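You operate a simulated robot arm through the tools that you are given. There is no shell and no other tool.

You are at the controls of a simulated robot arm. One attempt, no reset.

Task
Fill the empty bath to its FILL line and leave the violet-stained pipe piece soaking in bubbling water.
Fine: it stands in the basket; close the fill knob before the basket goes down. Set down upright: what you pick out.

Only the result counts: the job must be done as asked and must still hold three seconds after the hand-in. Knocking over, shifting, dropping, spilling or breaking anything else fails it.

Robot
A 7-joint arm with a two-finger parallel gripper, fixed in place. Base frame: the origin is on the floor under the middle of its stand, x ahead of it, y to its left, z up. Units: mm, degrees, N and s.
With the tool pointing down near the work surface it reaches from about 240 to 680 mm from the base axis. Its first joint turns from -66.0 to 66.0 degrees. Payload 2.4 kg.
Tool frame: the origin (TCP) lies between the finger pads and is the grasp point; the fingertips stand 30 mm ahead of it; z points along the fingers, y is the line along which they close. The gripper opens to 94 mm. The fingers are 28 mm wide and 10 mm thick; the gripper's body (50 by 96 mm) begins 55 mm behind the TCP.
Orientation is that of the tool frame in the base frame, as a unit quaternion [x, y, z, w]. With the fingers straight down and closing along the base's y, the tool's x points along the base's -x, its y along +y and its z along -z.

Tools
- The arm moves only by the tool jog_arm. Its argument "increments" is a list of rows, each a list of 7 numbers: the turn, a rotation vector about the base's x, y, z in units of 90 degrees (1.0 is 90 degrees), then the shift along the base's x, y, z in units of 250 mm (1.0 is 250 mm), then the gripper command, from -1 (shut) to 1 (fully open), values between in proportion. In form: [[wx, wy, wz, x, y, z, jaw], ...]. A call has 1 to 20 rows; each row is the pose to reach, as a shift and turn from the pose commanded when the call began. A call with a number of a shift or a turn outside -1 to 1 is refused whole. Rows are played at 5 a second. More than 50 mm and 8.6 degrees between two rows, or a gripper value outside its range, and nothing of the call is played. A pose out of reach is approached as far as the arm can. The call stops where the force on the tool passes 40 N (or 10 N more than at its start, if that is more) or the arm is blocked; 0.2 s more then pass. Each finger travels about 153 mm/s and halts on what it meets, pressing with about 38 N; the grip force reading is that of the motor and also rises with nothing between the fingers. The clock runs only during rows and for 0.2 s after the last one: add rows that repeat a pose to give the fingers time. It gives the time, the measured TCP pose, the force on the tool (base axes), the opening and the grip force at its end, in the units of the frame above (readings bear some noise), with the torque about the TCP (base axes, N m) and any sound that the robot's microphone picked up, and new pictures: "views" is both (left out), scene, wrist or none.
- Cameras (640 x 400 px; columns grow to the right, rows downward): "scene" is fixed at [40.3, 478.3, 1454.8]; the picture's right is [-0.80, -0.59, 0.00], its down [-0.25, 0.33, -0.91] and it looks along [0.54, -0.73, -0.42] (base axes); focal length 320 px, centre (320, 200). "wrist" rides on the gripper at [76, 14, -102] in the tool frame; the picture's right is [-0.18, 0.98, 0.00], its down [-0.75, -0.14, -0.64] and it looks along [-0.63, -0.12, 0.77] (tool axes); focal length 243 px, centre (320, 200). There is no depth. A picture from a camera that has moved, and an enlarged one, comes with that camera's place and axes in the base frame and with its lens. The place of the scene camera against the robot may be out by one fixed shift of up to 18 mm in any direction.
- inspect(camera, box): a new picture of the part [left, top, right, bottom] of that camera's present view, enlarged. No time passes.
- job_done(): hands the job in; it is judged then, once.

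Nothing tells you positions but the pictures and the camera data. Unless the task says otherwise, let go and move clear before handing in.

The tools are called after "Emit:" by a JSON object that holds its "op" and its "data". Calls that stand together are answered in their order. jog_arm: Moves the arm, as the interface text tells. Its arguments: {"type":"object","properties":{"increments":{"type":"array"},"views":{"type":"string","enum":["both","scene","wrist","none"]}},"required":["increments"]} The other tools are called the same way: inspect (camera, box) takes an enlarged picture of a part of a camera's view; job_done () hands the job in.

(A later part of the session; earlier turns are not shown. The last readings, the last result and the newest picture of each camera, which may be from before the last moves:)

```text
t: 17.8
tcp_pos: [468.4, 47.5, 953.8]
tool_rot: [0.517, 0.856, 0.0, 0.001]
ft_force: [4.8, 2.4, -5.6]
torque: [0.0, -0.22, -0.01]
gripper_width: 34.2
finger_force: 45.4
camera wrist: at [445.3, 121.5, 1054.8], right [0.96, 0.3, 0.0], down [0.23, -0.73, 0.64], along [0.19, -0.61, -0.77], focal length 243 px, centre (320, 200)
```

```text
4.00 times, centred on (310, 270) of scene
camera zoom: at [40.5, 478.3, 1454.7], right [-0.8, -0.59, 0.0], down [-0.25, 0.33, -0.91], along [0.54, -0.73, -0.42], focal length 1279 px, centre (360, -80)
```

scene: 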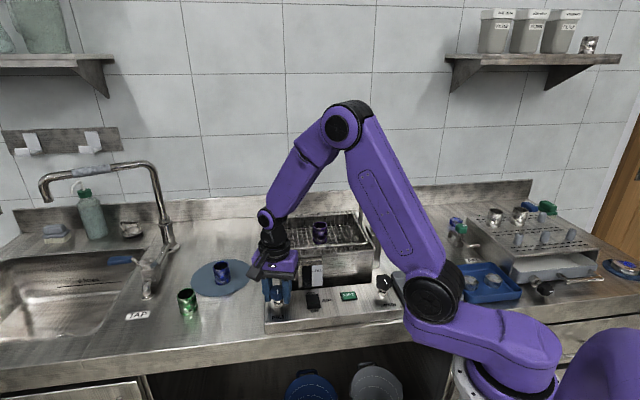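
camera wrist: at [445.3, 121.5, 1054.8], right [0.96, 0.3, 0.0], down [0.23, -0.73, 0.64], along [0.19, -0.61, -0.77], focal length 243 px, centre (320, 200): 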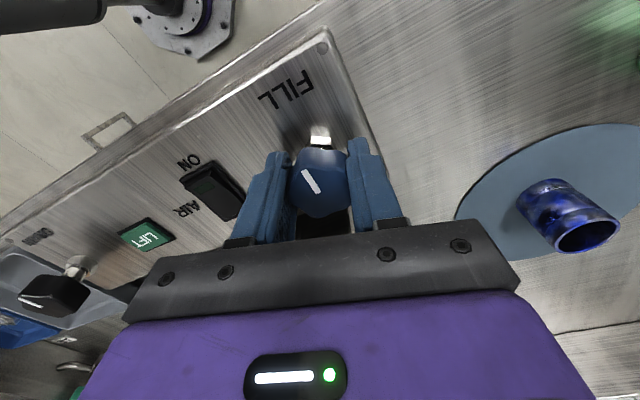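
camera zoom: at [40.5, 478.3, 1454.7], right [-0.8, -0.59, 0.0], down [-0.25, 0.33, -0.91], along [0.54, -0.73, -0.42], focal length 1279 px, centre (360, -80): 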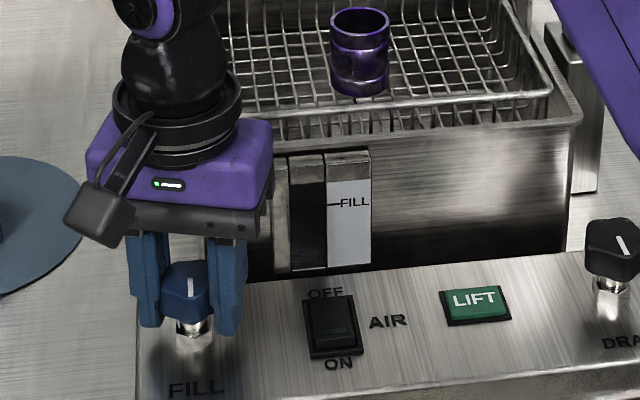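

The knob is gripped and the gauge stays visible. I'll turn it counter-clockwise a little and watch torque, sound and gauge.

Emit:
{"op": "jog_arm", "data": {"increments": [[0, 0, 0.06, 0, 0, 0, -1], [0, 0, 0.12, 0, 0, 0, -1], [0, 0, 0.18, 0, 0, 0, -1]]}}

Emit:
{"op": "inspect", "data": {"camera": "scene", "box": [260, 220, 360, 320]}}

```text
t: 18.6
tcp_pos: [467.7, 48.3, 953.5]
tool_rot: [0.39, 0.921, -0.001, 0.0]
ft_force: [9.9, -1.1, -6.8]
torque: [0.4, 0.34, -0.01]
gripper_width: 34.3
finger_force: 44.8
camera wrist: at [425.3, 112.0, 1054.8], right [0.83, 0.55, 0.0], down [0.42, -0.64, 0.64], along [0.35, -0.54, -0.77], focal length 243 px, centre (320, 200)
```

scene: 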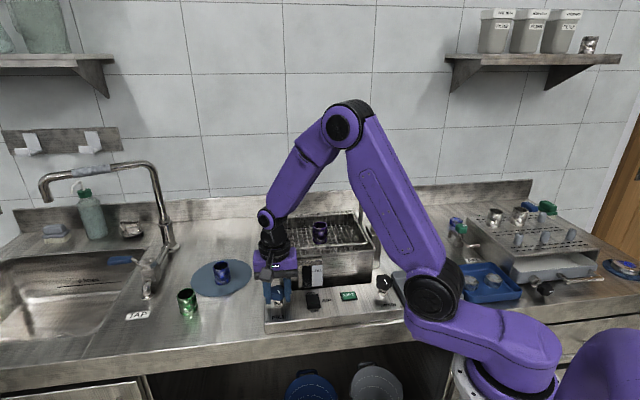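
wrist: 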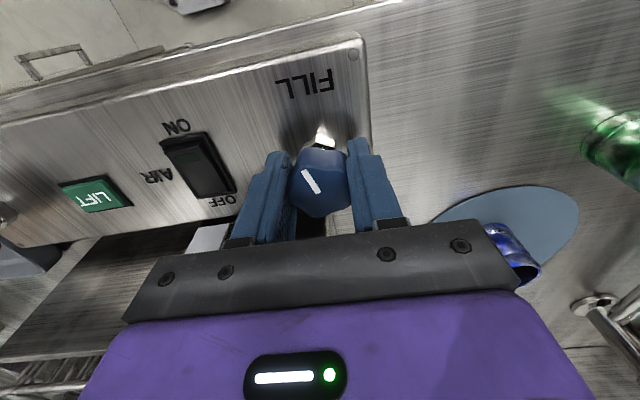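

```text
4.00 times, centred on (310, 270) of scene
camera zoom: at [40.7, 478.2, 1454.8], right [-0.8, -0.59, 0.0], down [-0.25, 0.33, -0.91], along [0.54, -0.73, -0.42], focal length 1279 px, centre (360, -80)
```

zoom: 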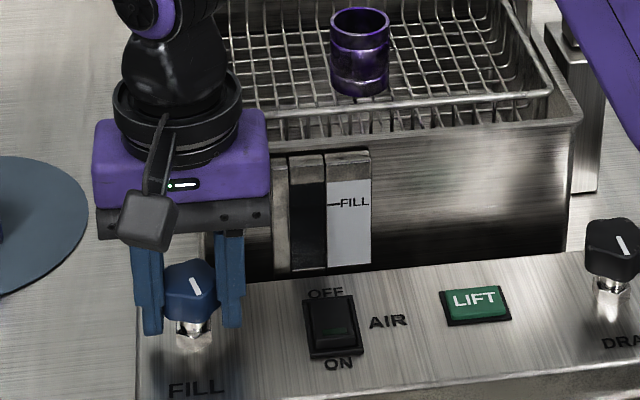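

The knob turns freely this way with no sound of water yet. I'll keep turning.

Emit:
{"op": "jog_arm", "data": {"increments": [[0, 0, 0.07, 0, 0, 0, -1], [0, 0, 0.14, 0, 0, 0, -1], [0, 0, 0.22, 0, 0, 0, -1]]}}

Emit:
{"op": "inspect", "data": {"camera": "scene", "box": [260, 220, 360, 320]}}

```text
t: 19.4
tcp_pos: [467.6, 47.9, 953.8]
tool_rot: [0.226, 0.974, 0.0, 0.0]
ft_force: [3.6, -7.8, 0.2]
torque: [-0.01, -0.56, -0.04]
gripper_width: 34.2
finger_force: 44.8
camera wrist: at [405.8, 93.5, 1054.8], right [0.6, 0.8, 0.0], down [0.61, -0.46, 0.64], along [0.51, -0.38, -0.77], focal length 243 px, centre (320, 200)
```

scene: 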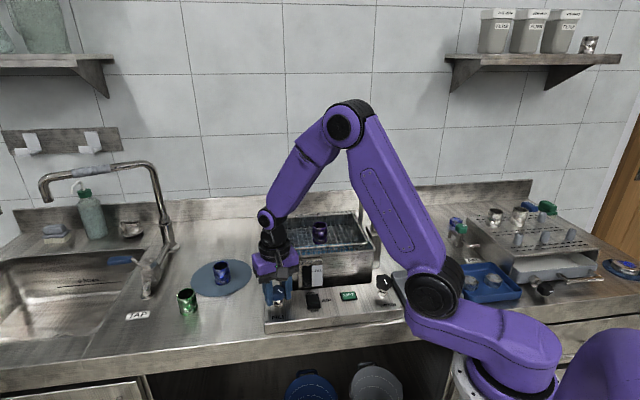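
wrist: 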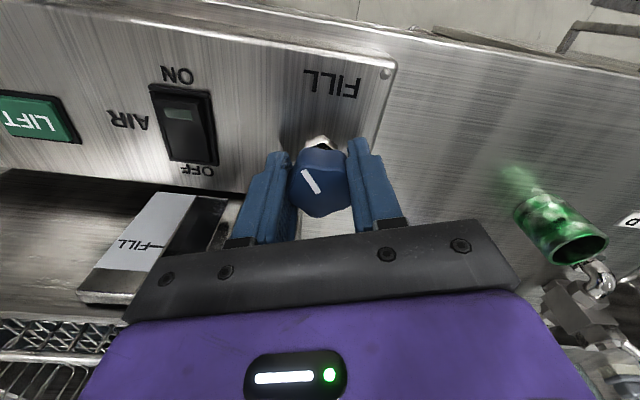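

```text
4.00 times, centred on (310, 270) of scene
camera zoom: at [40.4, 478.1, 1454.8], right [-0.8, -0.59, 0.0], down [-0.25, 0.33, -0.91], along [0.54, -0.73, -0.42], focal length 1279 px, centre (360, -80)
```

zoom: 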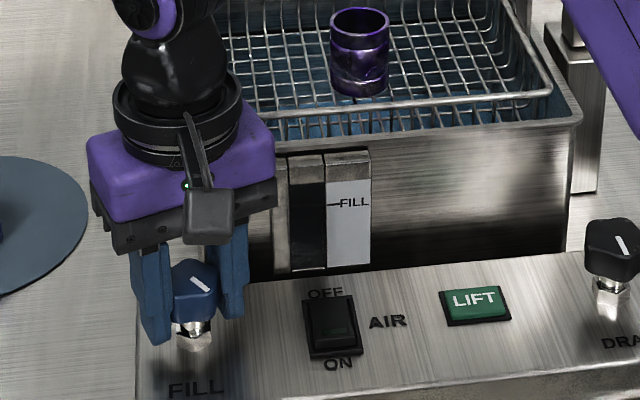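

Blue water is showing in the bath, so the valve is now open at about 36°. I'll check the gauge closely.

Emit:
{"op": "inspect", "data": {"camera": "scene", "box": [290, 250, 340, 290]}}

Emit:
{"op": "inspect", "data": {"camera": "wrist", "box": [0, 150, 260, 400]}}

Emit:
{"op": "inspect", "data": {"camera": "scene", "box": [260, 205, 380, 275]}}

```text
10.00 times, centred on (315, 270) of scene
camera zoom: at [40.4, 478.1, 1454.8], right [-0.8, -0.59, 0.0], down [-0.25, 0.33, -0.91], along [0.54, -0.73, -0.42], focal length 3197 px, centre (370, -500)
```

zoom: 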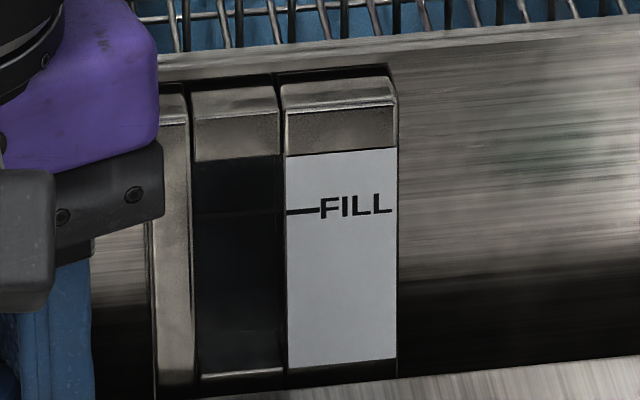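

```text
1.60 times, centred on (130, 275) of wrist
camera zoom: at [405.8, 93.5, 1054.8], right [0.6, 0.8, 0.0], down [0.61, -0.46, 0.64], along [0.51, -0.38, -0.77], focal length 388 px, centre (624, 80)
```

zoom: 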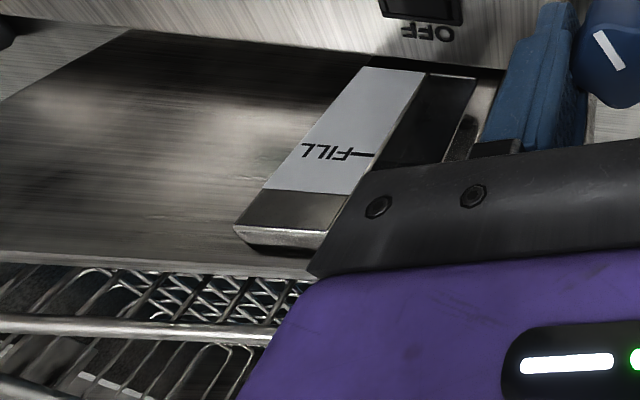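

```text
5.33 times, centred on (320, 240) of scene
camera zoom: at [40.4, 478.1, 1454.8], right [-0.8, -0.59, 0.0], down [-0.25, 0.33, -0.91], along [0.54, -0.73, -0.42], focal length 1705 px, centre (320, -13)
```

zoom: 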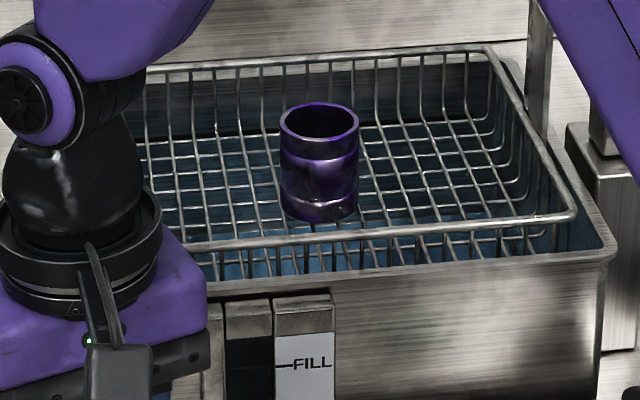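

The water is just beginning. I'll hold here for a second and watch the gauge to gauge the rate.

Emit:
{"op": "jog_arm", "data": {"increments": [[0, 0, 0, 0, 0, 0, -1], [0, 0, 0, 0, 0, 0, -1], [0, 0, 0, 0, 0, 0, -1], [0, 0, 0, 0, 0, 0, -1]], "views": "scene"}}

Emit:
{"op": "inspect", "data": {"camera": "scene", "box": [290, 250, 340, 290]}}

```text
t: 20.4
tcp_pos: [467.9, 48.4, 953.5]
tool_rot: [0.227, 0.974, 0.0, 0.0]
ft_force: [3.8, -12.6, 2.9]
torque: [-0.53, -0.22, -0.02]
gripper_width: 34.3
finger_force: 44.7
```

scene: 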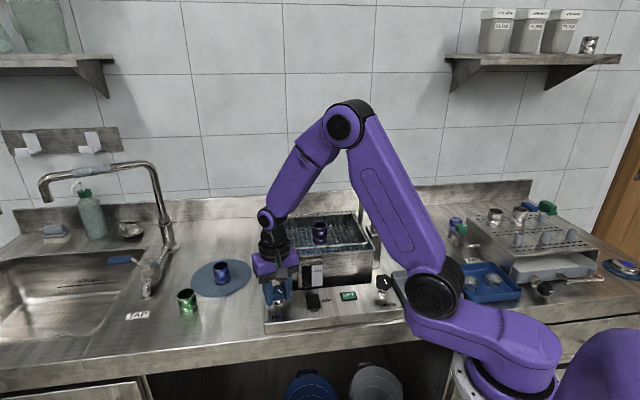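

```text
10.00 times, centred on (315, 270) of scene
camera zoom: at [40.3, 477.9, 1454.9], right [-0.8, -0.59, 0.0], down [-0.25, 0.33, -0.91], along [0.54, -0.73, -0.42], focal length 3197 px, centre (370, -500)
```

zoom: 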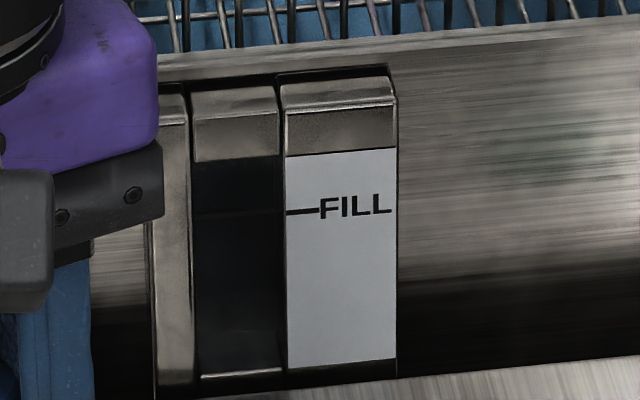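

Emit:
{"op": "inspect", "data": {"camera": "scene", "box": [260, 205, 380, 275]}}

Emit:
{"op": "inspect", "data": {"camera": "scene", "box": [265, 210, 305, 260]}}

```text
5.33 times, centred on (320, 240) of scene
camera zoom: at [40.3, 477.9, 1454.9], right [-0.8, -0.59, 0.0], down [-0.25, 0.33, -0.91], along [0.54, -0.73, -0.42], focal length 1705 px, centre (320, -13)
```

zoom: 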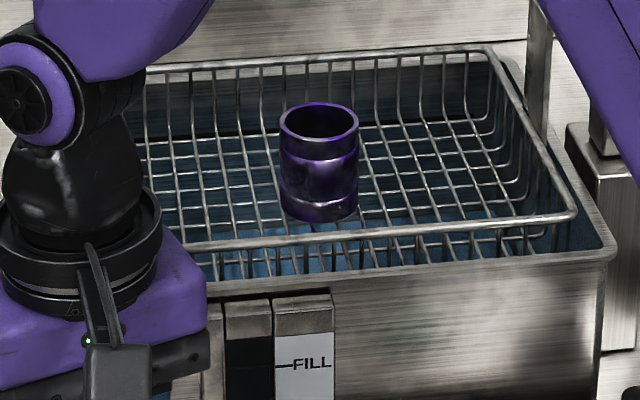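

```text
8.00 times, centred on (285, 235) of scene
camera zoom: at [40.3, 477.9, 1454.9], right [-0.8, -0.59, 0.0], down [-0.25, 0.33, -0.91], along [0.54, -0.73, -0.42], focal length 2558 px, centre (600, -80)
```

zoom: 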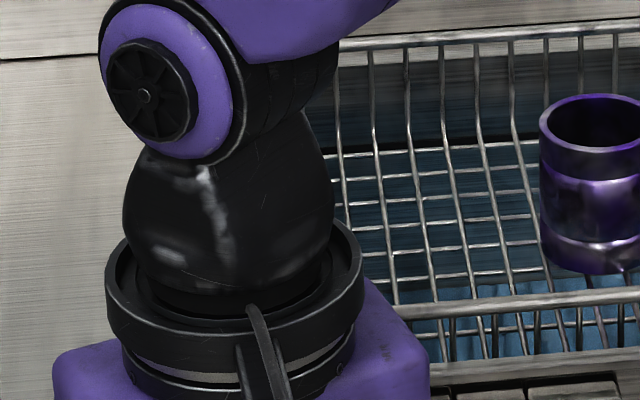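

The gauge has hardly changed, so flow is slow at this angle. I'll open a bit further and hold.

Emit:
{"op": "jog_arm", "data": {"increments": [[0, 0, 0.08, 0, -0.004, 0, -1], [0, 0, 0.16, 0, -0.004, 0, -1], [0, 0, 0.2, 0, -0.004, 0, -1], [0, 0, 0.2, 0, -0.004, 0, -1], [0, 0, 0.2, 0, -0.004, 0, -1]], "views": "both"}}

Emit:
{"op": "inspect", "data": {"camera": "scene", "box": [290, 250, 340, 290]}}

Emit:
{"op": "inspect", "data": {"camera": "scene", "box": [260, 205, 380, 275]}}

```text
t: 21.6
tcp_pos: [467.2, 47.4, 952.5]
tool_rot: [0.071, 0.997, 0.0, 0.0]
ft_force: [-0.7, -12.0, 11.9]
torque: [-0.01, -0.09, 0.04]
gripper_width: 34.3
finger_force: 45.3
camera wrist: at [394.5, 71.7, 1054.8], right [0.32, 0.95, 0.0], down [0.73, -0.25, 0.64], along [0.61, -0.21, -0.77], focal length 243 px, centre (320, 200)
```

scene: 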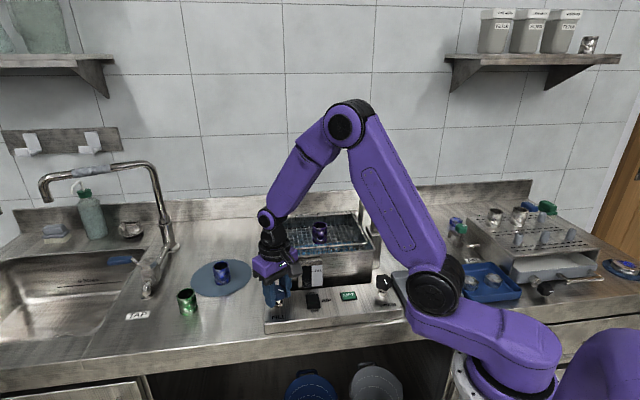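
wrist: 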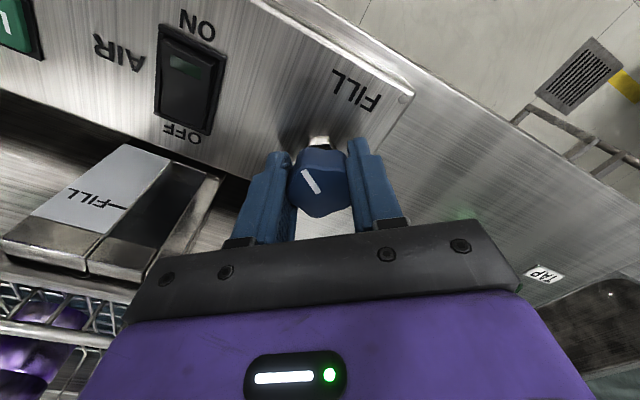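

```text
10.00 times, centred on (315, 270) of scene
camera zoom: at [40.1, 477.9, 1454.9], right [-0.8, -0.59, 0.0], down [-0.25, 0.33, -0.91], along [0.54, -0.73, -0.42], focal length 3197 px, centre (370, -500)
```

zoom: 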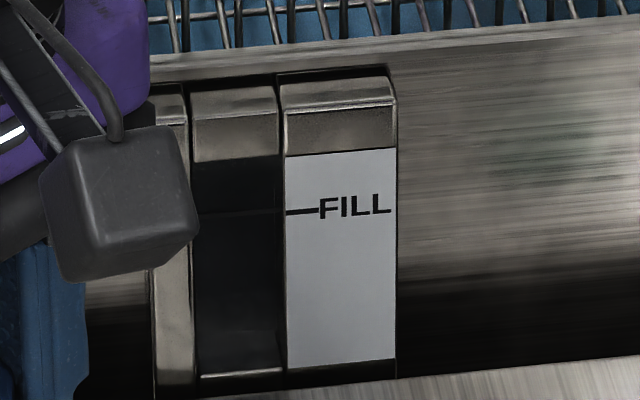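

```text
5.33 times, centred on (320, 240) of scene
camera zoom: at [40.1, 477.9, 1454.9], right [-0.8, -0.59, 0.0], down [-0.25, 0.33, -0.91], along [0.54, -0.73, -0.42], focal length 1705 px, centre (320, -13)
```

zoom: 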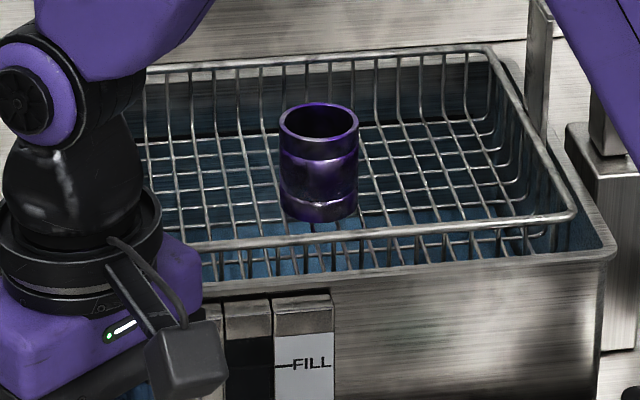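

Emit:
{"op": "inspect", "data": {"camera": "scene", "box": [304, 262, 328, 290]}}

Emit:
{"op": "inspect", "data": {"camera": "wrist", "box": [0, 100, 240, 400]}}

```text
14.29 times, centred on (316, 276) of scene
camera zoom: at [40.1, 477.9, 1454.9], right [-0.8, -0.59, 0.0], down [-0.25, 0.33, -0.91], along [0.54, -0.73, -0.42], focal length 4567 px, centre (377, -886)
```

zoom: 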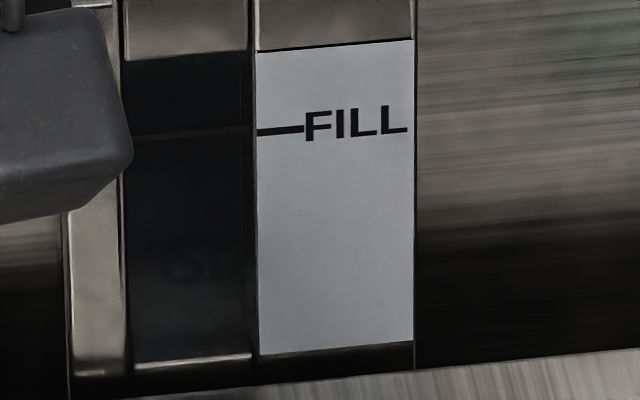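

```text
1.33 times, centred on (120, 250) of wrist
camera zoom: at [394.5, 71.7, 1054.8], right [0.32, 0.95, 0.0], down [0.73, -0.25, 0.64], along [0.61, -0.21, -0.77], focal length 324 px, centre (587, 133)
```

zoom: 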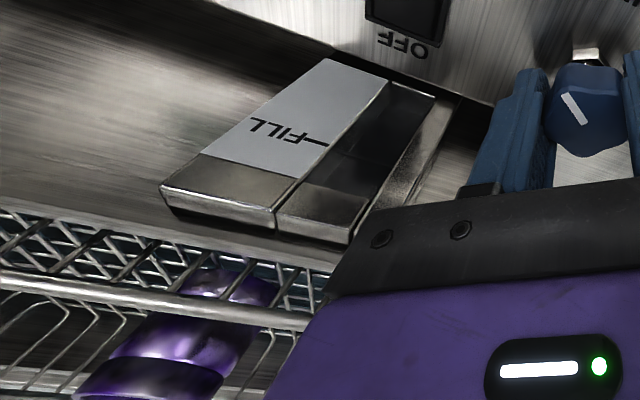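

Emit:
{"op": "jog_arm", "data": {"increments": [[0, 0, 0, 0, 0, 0, -1], [0, 0, 0, 0, 0, 0, -1], [0, 0, 0, 0, 0, 0, -1], [0, 0, 0, 0, 0, 0, -1], [0, 0, 0, 0, 0, 0, -1], [0, 0, 0, 0, 0, 0, -1], [0, 0, 0, 0, 0, 0, -1], [0, 0, 0, 0, 0, 0, -1], [0, 0, 0, 0, 0, 0, -1]], "views": "scene"}}

Emit:
{"op": "inspect", "data": {"camera": "scene", "box": [304, 262, 328, 290]}}

Emit:
{"op": "inspect", "data": {"camera": "scene", "box": [260, 205, 380, 275]}}

```text
t: 23.6
tcp_pos: [468.5, 46.7, 953.1]
tool_rot: [0.073, 0.997, 0.0, 0.001]
ft_force: [-1.1, -11.4, 15.0]
torque: [0.0, 0.25, -0.06]
gripper_width: 34.2
finger_force: 45.1
```

scene: 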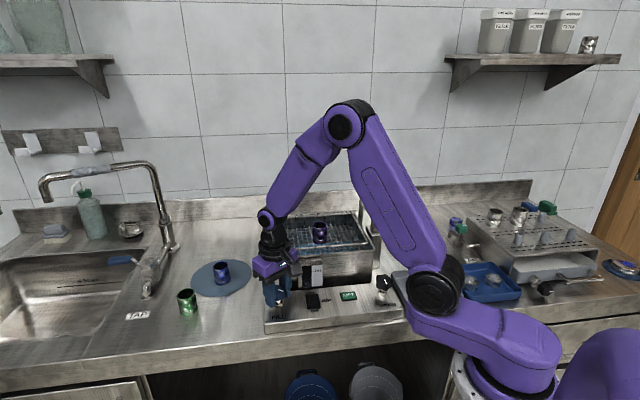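

```text
14.29 times, centred on (316, 276) of scene
camera zoom: at [40.0, 477.9, 1454.9], right [-0.8, -0.59, 0.0], down [-0.25, 0.33, -0.91], along [0.54, -0.73, -0.42], focal length 4567 px, centre (377, -886)
```

zoom: 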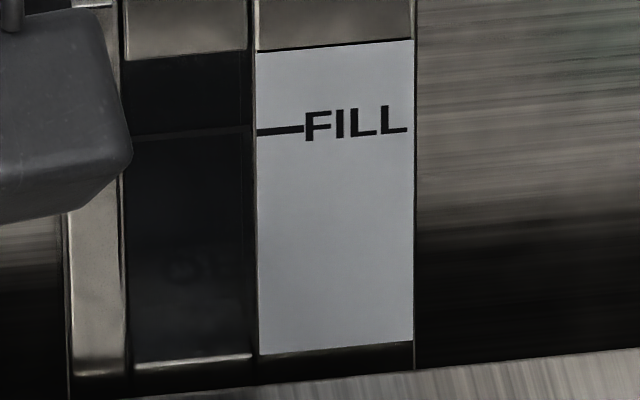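

```text
5.33 times, centred on (320, 240) of scene
camera zoom: at [40.0, 477.9, 1454.9], right [-0.8, -0.59, 0.0], down [-0.25, 0.33, -0.91], along [0.54, -0.73, -0.42], focal length 1705 px, centre (320, -13)
```

zoom: 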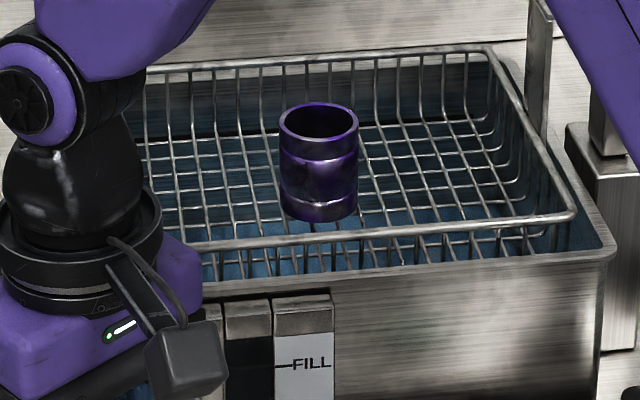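

Emit:
{"op": "inspect", "data": {"camera": "scene", "box": [320, 205, 380, 260]}}

Emit:
{"op": "inspect", "data": {"camera": "scene", "box": [285, 205, 325, 245]}}

Emit:
{"op": "inspect", "data": {"camera": "scene", "box": [300, 240, 360, 270]}}

```text
7.27 times, centred on (350, 232) of scene
camera zoom: at [40.0, 477.9, 1454.9], right [-0.8, -0.59, 0.0], down [-0.25, 0.33, -0.91], along [0.54, -0.73, -0.42], focal length 2325 px, centre (102, -36)
```

zoom: 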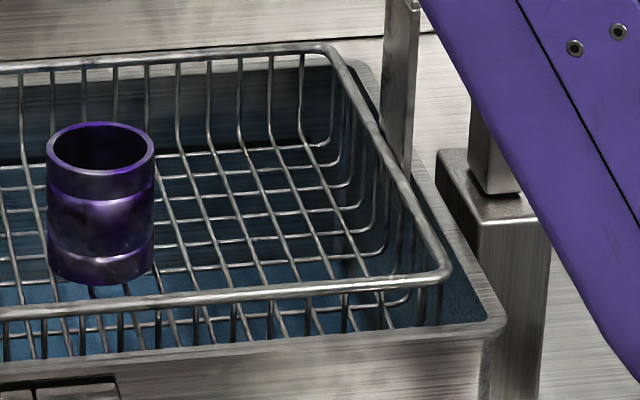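

```text
10.00 times, centred on (305, 225) of scene
camera zoom: at [40.0, 477.9, 1454.9], right [-0.8, -0.59, 0.0], down [-0.25, 0.33, -0.91], along [0.54, -0.73, -0.42], focal length 3197 px, centre (470, -50)
```

zoom: 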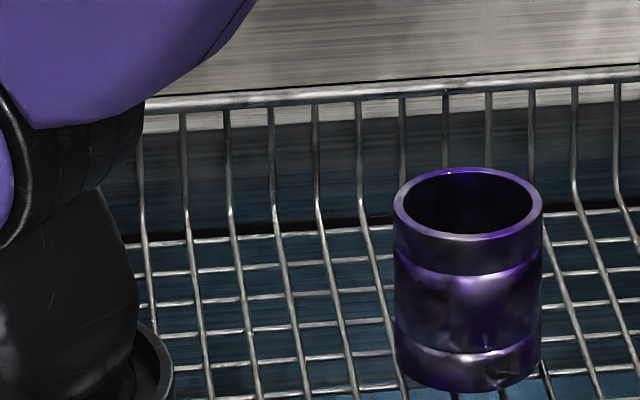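

```text
10.67 times, centred on (330, 255) of scene
camera zoom: at [40.0, 477.9, 1454.9], right [-0.8, -0.59, 0.0], down [-0.25, 0.33, -0.91], along [0.54, -0.73, -0.42], focal length 3410 px, centre (213, -387)
```

zoom: 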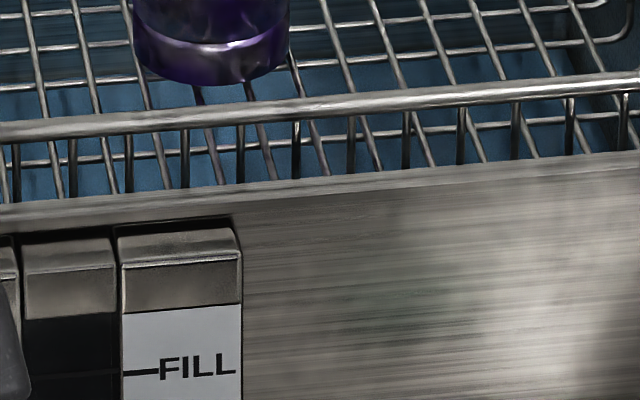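

The gauge shows no clear change yet. I'll hold for two more seconds and compare again.

Emit:
{"op": "jog_arm", "data": {"increments": [[0, 0, 0, 0, 0, 0, -1], [0, 0, 0, 0, 0, 0, -1], [0, 0, 0, 0, 0, 0, -1], [0, 0, 0, 0, 0, 0, -1], [0, 0, 0, 0, 0, 0, -1], [0, 0, 0, 0, 0, 0, -1], [0, 0, 0, 0, 0, 0, -1], [0, 0, 0, 0, 0, 0, -1], [0, 0, 0, 0, 0, 0, -1], [0, 0, 0, 0, 0, 0, -1], [0, 0, 0, 0, 0, 0, -1]], "views": "both"}}

Emit:
{"op": "inspect", "data": {"camera": "scene", "box": [304, 262, 328, 290]}}

Emit:
{"op": "inspect", "data": {"camera": "scene", "box": [320, 205, 380, 260]}}

Emit:
{"op": "inspect", "data": {"camera": "wrist", "box": [0, 100, 240, 400]}}

```text
t: 26.0
tcp_pos: [468.6, 48.1, 953.7]
tool_rot: [0.071, 0.997, 0.0, 0.0]
ft_force: [-1.8, -9.9, 14.0]
torque: [-0.11, -0.09, -0.03]
gripper_width: 34.2
finger_force: 45.1
camera wrist: at [394.5, 71.8, 1054.7], right [0.32, 0.95, 0.0], down [0.73, -0.25, 0.64], along [0.61, -0.21, -0.77], focal length 243 px, centre (320, 200)
```

scene: 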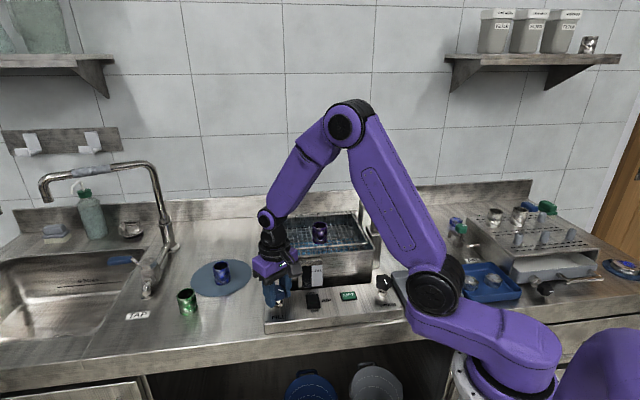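
wrist: 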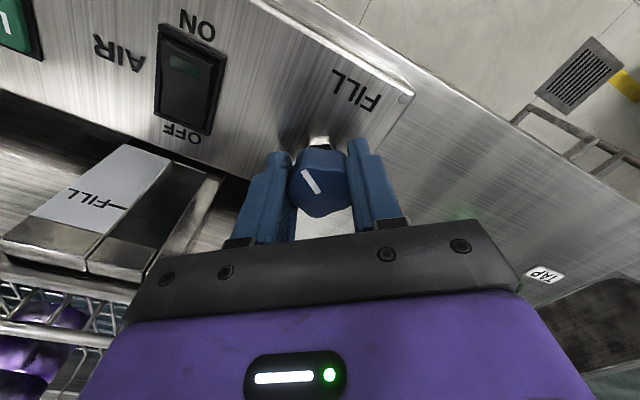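

```text
14.29 times, centred on (316, 276) of scene
camera zoom: at [40.0, 477.9, 1454.9], right [-0.8, -0.59, 0.0], down [-0.25, 0.33, -0.91], along [0.54, -0.73, -0.42], focal length 4567 px, centre (377, -886)
```

zoom: 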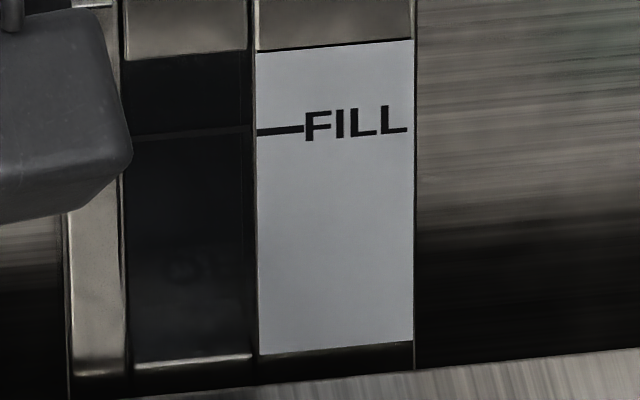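

```text
7.27 times, centred on (350, 232) of scene
camera zoom: at [40.0, 477.9, 1454.9], right [-0.8, -0.59, 0.0], down [-0.25, 0.33, -0.91], along [0.54, -0.73, -0.42], focal length 2325 px, centre (102, -36)
```

zoom: 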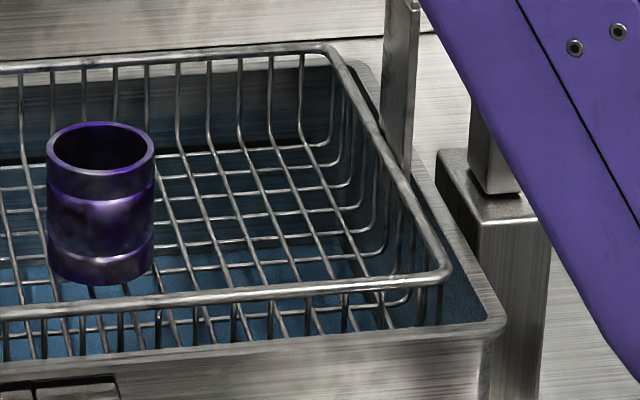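

```text
1.33 times, centred on (120, 250) of wrist
camera zoom: at [394.5, 71.8, 1054.7], right [0.32, 0.95, 0.0], down [0.73, -0.25, 0.64], along [0.61, -0.21, -0.77], focal length 324 px, centre (587, 133)
```

zoom: 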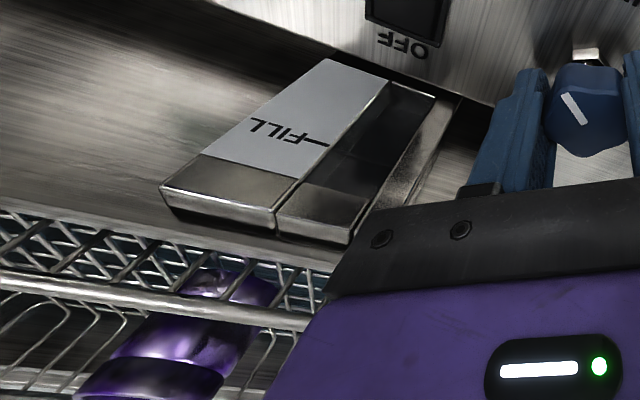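

Emit:
{"op": "inspect", "data": {"camera": "wrist", "box": [60, 140, 230, 280]}}

Emit:
{"op": "inspect", "data": {"camera": "wrist", "box": [0, 270, 120, 400]}}

```text
2.86 times, centred on (145, 210) of wrist
camera zoom: at [394.5, 71.8, 1054.7], right [0.32, 0.95, 0.0], down [0.73, -0.25, 0.64], along [0.61, -0.21, -0.77], focal length 693 px, centre (820, 171)
```

zoom: 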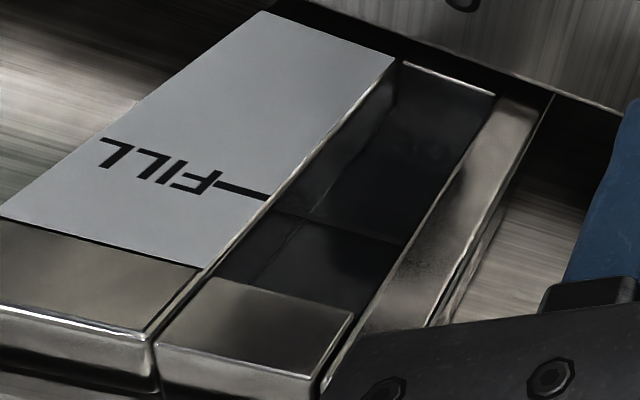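

```text
3.08 times, centred on (60, 335) of wrist
camera zoom: at [394.5, 71.8, 1054.7], right [0.32, 0.95, 0.0], down [0.73, -0.25, 0.64], along [0.61, -0.21, -0.77], focal length 746 px, centre (1120, -215)
```

zoom: 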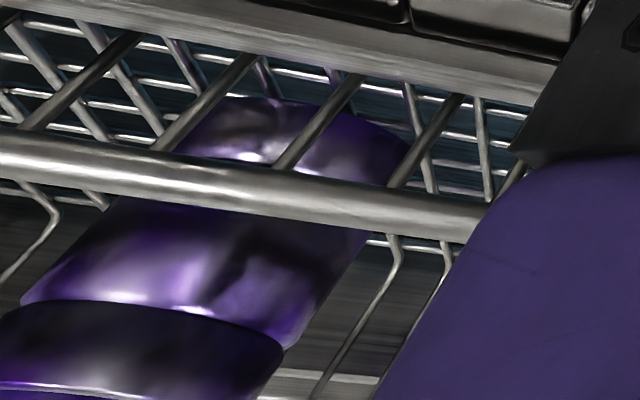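

The gauge is still empty, so I'll open the knob further to a full quarter-turn.

Emit:
{"op": "jog_arm", "data": {"increments": [[0, 0, 0.08, 0, -0.002, 0.004, -1], [0, 0, 0.16, 0, -0.004, 0.004, -1], [0, 0, 0.24, 0, -0.004, 0.004, -1], [0, 0, 0.32, 0, -0.004, 0.004, -1], [0, 0, 0.4, 0, -0.004, 0.004, -1], [0, 0, 0.4, 0, -0.004, 0.004, -1]], "views": "both"}}

Emit:
{"op": "inspect", "data": {"camera": "scene", "box": [260, 205, 380, 290]}}

Emit:
{"op": "inspect", "data": {"camera": "scene", "box": [304, 262, 328, 290]}}

```text
t: 27.4
tcp_pos: [467.6, 47.5, 954.2]
tool_rot: [-0.243, 0.97, 0.0, -0.001]
ft_force: [7.8, -2.4, -30.5]
torque: [0.28, -0.74, 0.05]
gripper_width: 34.4
finger_force: 44.9
camera wrist: at [394.2, 23.1, 1054.9], right [-0.3, 0.95, 0.0], down [0.73, 0.23, 0.64], along [0.61, 0.19, -0.77], focal length 243 px, centre (320, 200)
```

scene: 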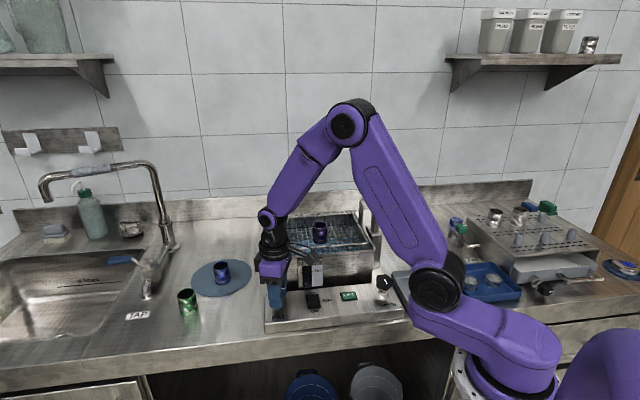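
wrist: 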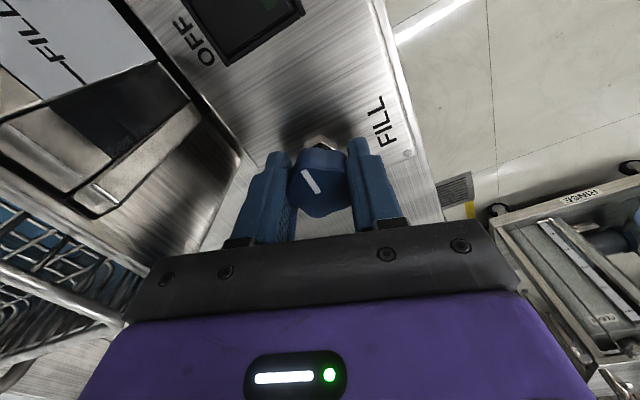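

```text
4.71 times, centred on (320, 248) of scene
camera zoom: at [41.0, 478.2, 1454.8], right [-0.8, -0.59, 0.0], down [-0.25, 0.33, -0.91], along [0.54, -0.73, -0.42], focal length 1504 px, centre (320, -24)
```

zoom: 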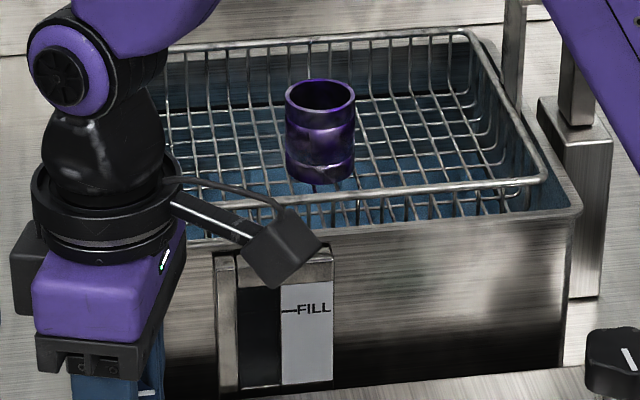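

```text
14.29 times, centred on (316, 276) of scene
camera zoom: at [41.0, 478.2, 1454.8], right [-0.8, -0.59, 0.0], down [-0.25, 0.33, -0.91], along [0.54, -0.73, -0.42], focal length 4567 px, centre (377, -886)
```

zoom: 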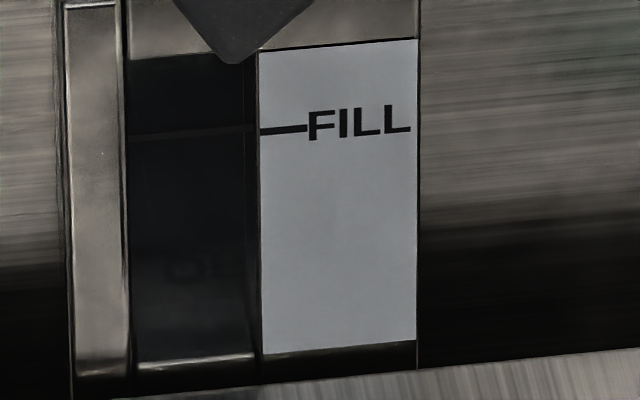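

The force reads about 30 N down, so I'll ease the height back slightly and hold while watching the level.

Emit:
{"op": "jog_arm", "data": {"increments": [[0, 0, 0, 0, 0, -0.003, -1], [0, 0, 0, 0, 0, -0.003, -1], [0, 0, 0, 0, 0, -0.003, -1], [0, 0, 0, 0, 0, -0.003, -1], [0, 0, 0, 0, 0, -0.003, -1]], "views": "both"}}

Emit:
{"op": "inspect", "data": {"camera": "scene", "box": [260, 205, 380, 290]}}

Emit:
{"op": "inspect", "data": {"camera": "scene", "box": [304, 262, 328, 290]}}

Emit:
{"op": "inspect", "data": {"camera": "wrist", "box": [0, 0, 240, 350]}}

```text
t: 28.6
tcp_pos: [468.5, 47.4, 954.5]
tool_rot: [-0.239, 0.971, 0.0, 0.0]
ft_force: [6.8, -4.1, -9.4]
torque: [-0.55, 1.17, -0.01]
gripper_width: 34.1
finger_force: 45.3
camera wrist: at [394.0, 23.4, 1054.9], right [-0.3, 0.96, 0.0], down [0.73, 0.23, 0.64], along [0.61, 0.19, -0.77], focal length 243 px, centre (320, 200)
```

scene: 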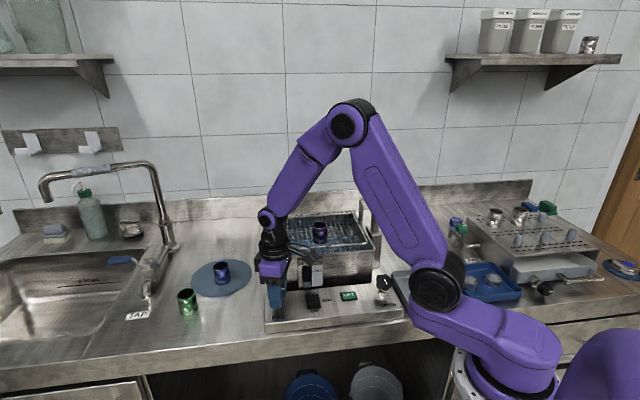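
wrist: 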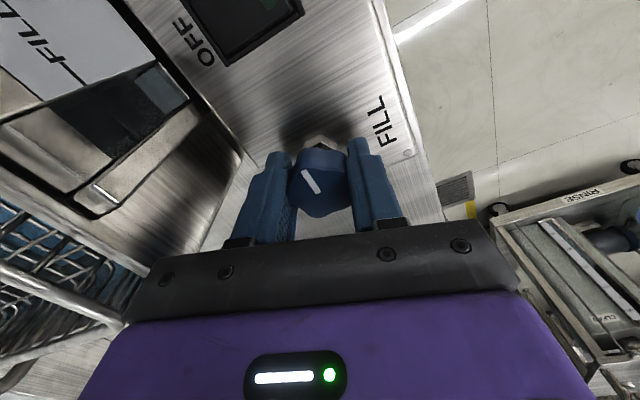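

```text
4.71 times, centred on (320, 248) of scene
camera zoom: at [40.7, 478.2, 1454.8], right [-0.8, -0.59, 0.0], down [-0.25, 0.33, -0.91], along [0.54, -0.73, -0.42], focal length 1504 px, centre (320, -24)
```

zoom: 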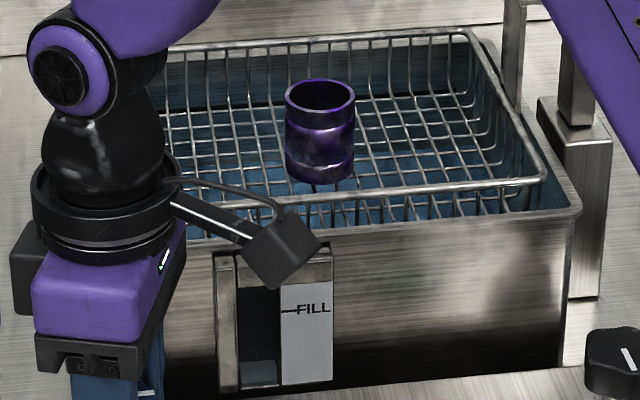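

```text
14.29 times, centred on (316, 276) of scene
camera zoom: at [40.7, 478.2, 1454.8], right [-0.8, -0.59, 0.0], down [-0.25, 0.33, -0.91], along [0.54, -0.73, -0.42], focal length 4567 px, centre (377, -886)
```

zoom: 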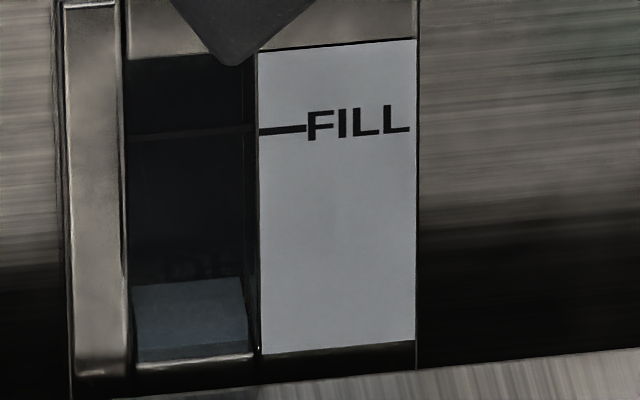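

```text
1.14 times, centred on (120, 175) of wrist
camera zoom: at [394.0, 23.4, 1054.9], right [-0.3, 0.96, 0.0], down [0.73, 0.23, 0.64], along [0.61, 0.19, -0.77], focal length 277 px, centre (549, 229)
```

zoom: 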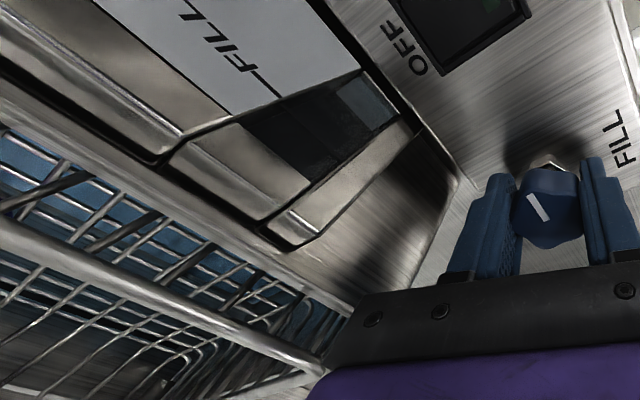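

Now water is rising in the gauge, at about 16% of the way to FILL. I'll hold two more seconds and measure the rate.

Emit:
{"op": "jog_arm", "data": {"increments": [[0, 0, 0, 0, 0, -0.001, -1], [0, 0, 0, 0, 0, -0.001, -1], [0, 0, 0, 0, 0, -0.001, -1], [0, 0, 0, 0, 0, -0.001, -1], [0, 0, 0, 0, 0, -0.001, -1], [0, 0, 0, 0, 0, -0.001, -1], [0, 0, 0, 0, 0, -0.001, -1], [0, 0, 0, 0, 0, -0.001, -1], [0, 0, 0, 0, 0, -0.001, -1]], "views": "wrist"}}

Emit:
{"op": "inspect", "data": {"camera": "scene", "box": [304, 262, 328, 290]}}

Emit:
{"op": "inspect", "data": {"camera": "wrist", "box": [30, 0, 230, 180]}}

```text
t: 30.6
tcp_pos: [468.3, 46.8, 953.6]
tool_rot: [-0.24, 0.971, 0.0, 0.0]
ft_force: [-0.5, -4.0, 16.7]
torque: [-0.38, 1.01, -0.05]
gripper_width: 34.6
finger_force: 45.1
camera wrist: at [393.8, 23.3, 1054.7], right [-0.3, 0.96, 0.0], down [0.73, 0.23, 0.64], along [0.61, 0.19, -0.77], focal length 243 px, centre (320, 200)
```

wrist: 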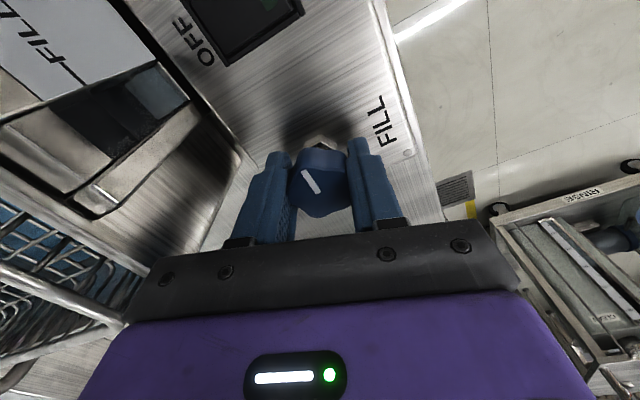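

```text
14.29 times, centred on (316, 276) of scene
camera zoom: at [40.0, 478.1, 1454.8], right [-0.8, -0.59, 0.0], down [-0.25, 0.33, -0.91], along [0.54, -0.73, -0.42], focal length 4567 px, centre (377, -886)
```

zoom: 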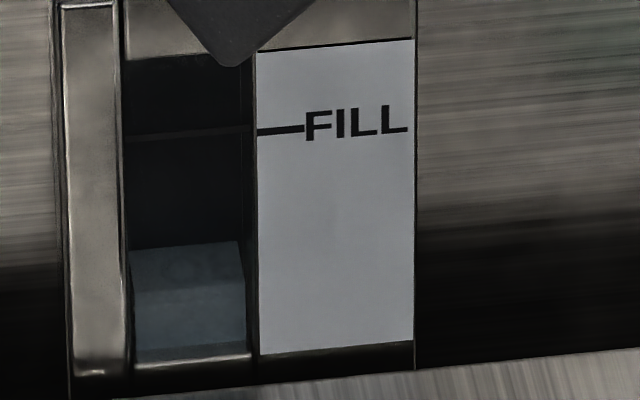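

```text
2.22 times, centred on (130, 90) of wrist
camera zoom: at [393.8, 23.3, 1054.7], right [-0.3, 0.96, 0.0], down [0.73, 0.23, 0.64], along [0.61, 0.19, -0.77], focal length 539 px, centre (742, 444)
```

zoom: 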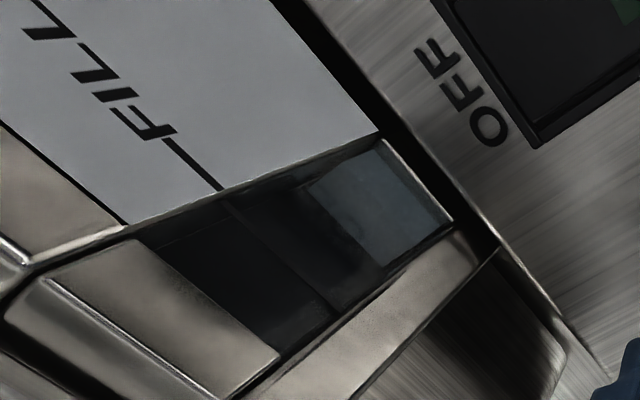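

Emit:
{"op": "inspect", "data": {"camera": "wrist", "box": [90, 50, 210, 140]}}

Emit:
{"op": "inspect", "data": {"camera": "scene", "box": [304, 266, 318, 290]}}

```text
4.44 times, centred on (150, 95) of wrist
camera zoom: at [393.8, 23.3, 1054.7], right [-0.3, 0.96, 0.0], down [0.73, 0.23, 0.64], along [0.61, 0.19, -0.77], focal length 1078 px, centre (1076, 667)
```

zoom: 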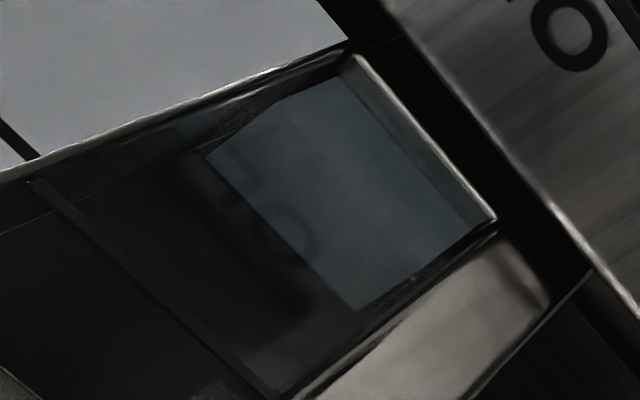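

```text
16.00 times, centred on (311, 278) of scene
camera zoom: at [40.0, 478.1, 1454.8], right [-0.8, -0.59, 0.0], down [-0.25, 0.33, -0.91], along [0.54, -0.73, -0.42], focal length 5115 px, centre (464, -1048)
```

zoom: 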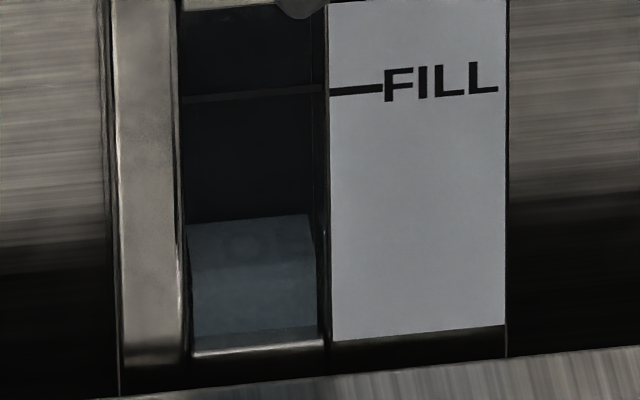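

The front edge of the water in the gauge is at about 29% with a rate near 6.5% per second. I'll hold for 4 seconds more.

Emit:
{"op": "jog_arm", "data": {"increments": [[0, 0, 0, 0, 0, 0, -1], [0, 0, 0, 0, 0, 0, -1], [0, 0, 0, 0, 0, 0, -1], [0, 0, 0, 0, 0, 0, -1], [0, 0, 0, 0, 0, 0, -1], [0, 0, 0, 0, 0, 0, -1], [0, 0, 0, 0, 0, 0, -1], [0, 0, 0, 0, 0, 0, -1], [0, 0, 0, 0, 0, 0, -1], [0, 0, 0, 0, 0, 0, -1], [0, 0, 0, 0, 0, 0, -1], [0, 0, 0, 0, 0, 0, -1], [0, 0, 0, 0, 0, 0, -1], [0, 0, 0, 0, 0, 0, -1], [0, 0, 0, 0, 0, 0, -1], [0, 0, 0, 0, 0, 0, -1], [0, 0, 0, 0, 0, 0, -1], [0, 0, 0, 0, 0, 0, -1], [0, 0, 0, 0, 0, 0, -1]], "views": "wrist"}}

Emit:
{"op": "inspect", "data": {"camera": "scene", "box": [304, 266, 318, 290]}}

Emit:
{"op": "inspect", "data": {"camera": "scene", "box": [260, 205, 380, 290]}}

Emit:
{"op": "inspect", "data": {"camera": "wrist", "box": [60, 40, 210, 150]}}

```text
t: 34.6
tcp_pos: [468.3, 47.5, 952.8]
tool_rot: [-0.24, 0.971, 0.0, 0.001]
ft_force: [0.6, -3.6, 22.3]
torque: [0.14, -0.25, -0.02]
gripper_width: 34.5
finger_force: 44.8
camera wrist: at [393.8, 23.3, 1054.7], right [-0.3, 0.96, 0.0], down [0.73, 0.23, 0.64], along [0.61, 0.19, -0.77], focal length 243 px, centre (320, 200)
```

wrist: 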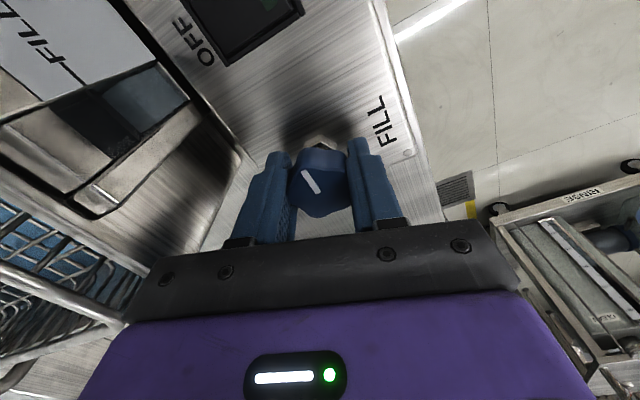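

```text
16.00 times, centred on (311, 278) of scene
camera zoom: at [39.9, 478.1, 1454.8], right [-0.8, -0.59, 0.0], down [-0.25, 0.33, -0.91], along [0.54, -0.73, -0.42], focal length 5115 px, centre (464, -1048)
```

zoom: 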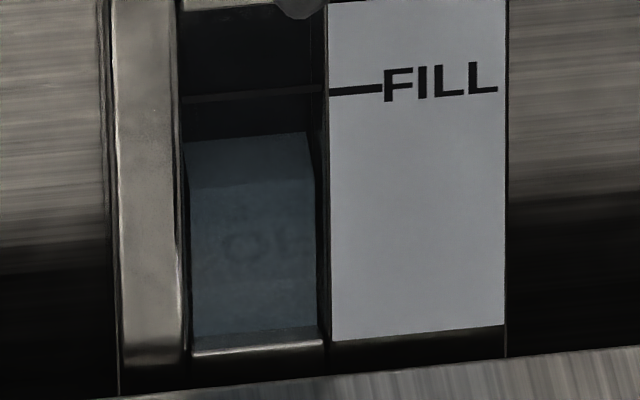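

```text
4.71 times, centred on (320, 248) of scene
camera zoom: at [39.9, 478.1, 1454.8], right [-0.8, -0.59, 0.0], down [-0.25, 0.33, -0.91], along [0.54, -0.73, -0.42], focal length 1504 px, centre (320, -24)
```

zoom: 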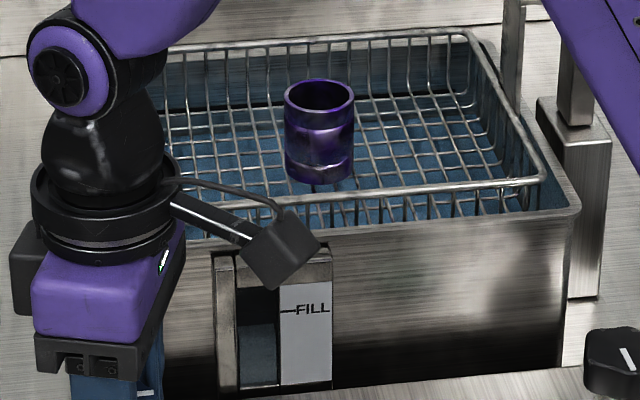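

```text
3.64 times, centred on (135, 95) of wrist
camera zoom: at [393.8, 23.3, 1054.7], right [-0.3, 0.96, 0.0], down [0.73, 0.23, 0.64], along [0.61, 0.19, -0.77], focal length 882 px, centre (993, 582)
```

zoom: 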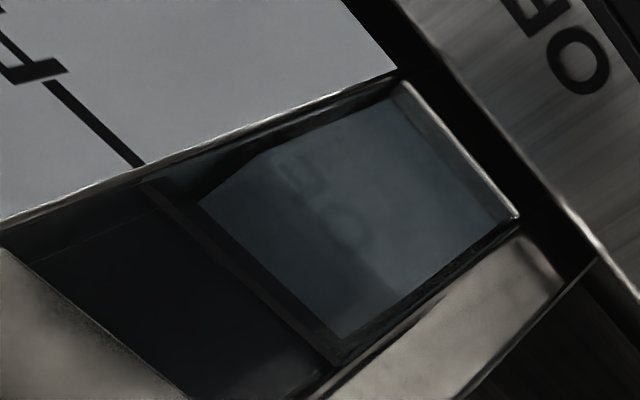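

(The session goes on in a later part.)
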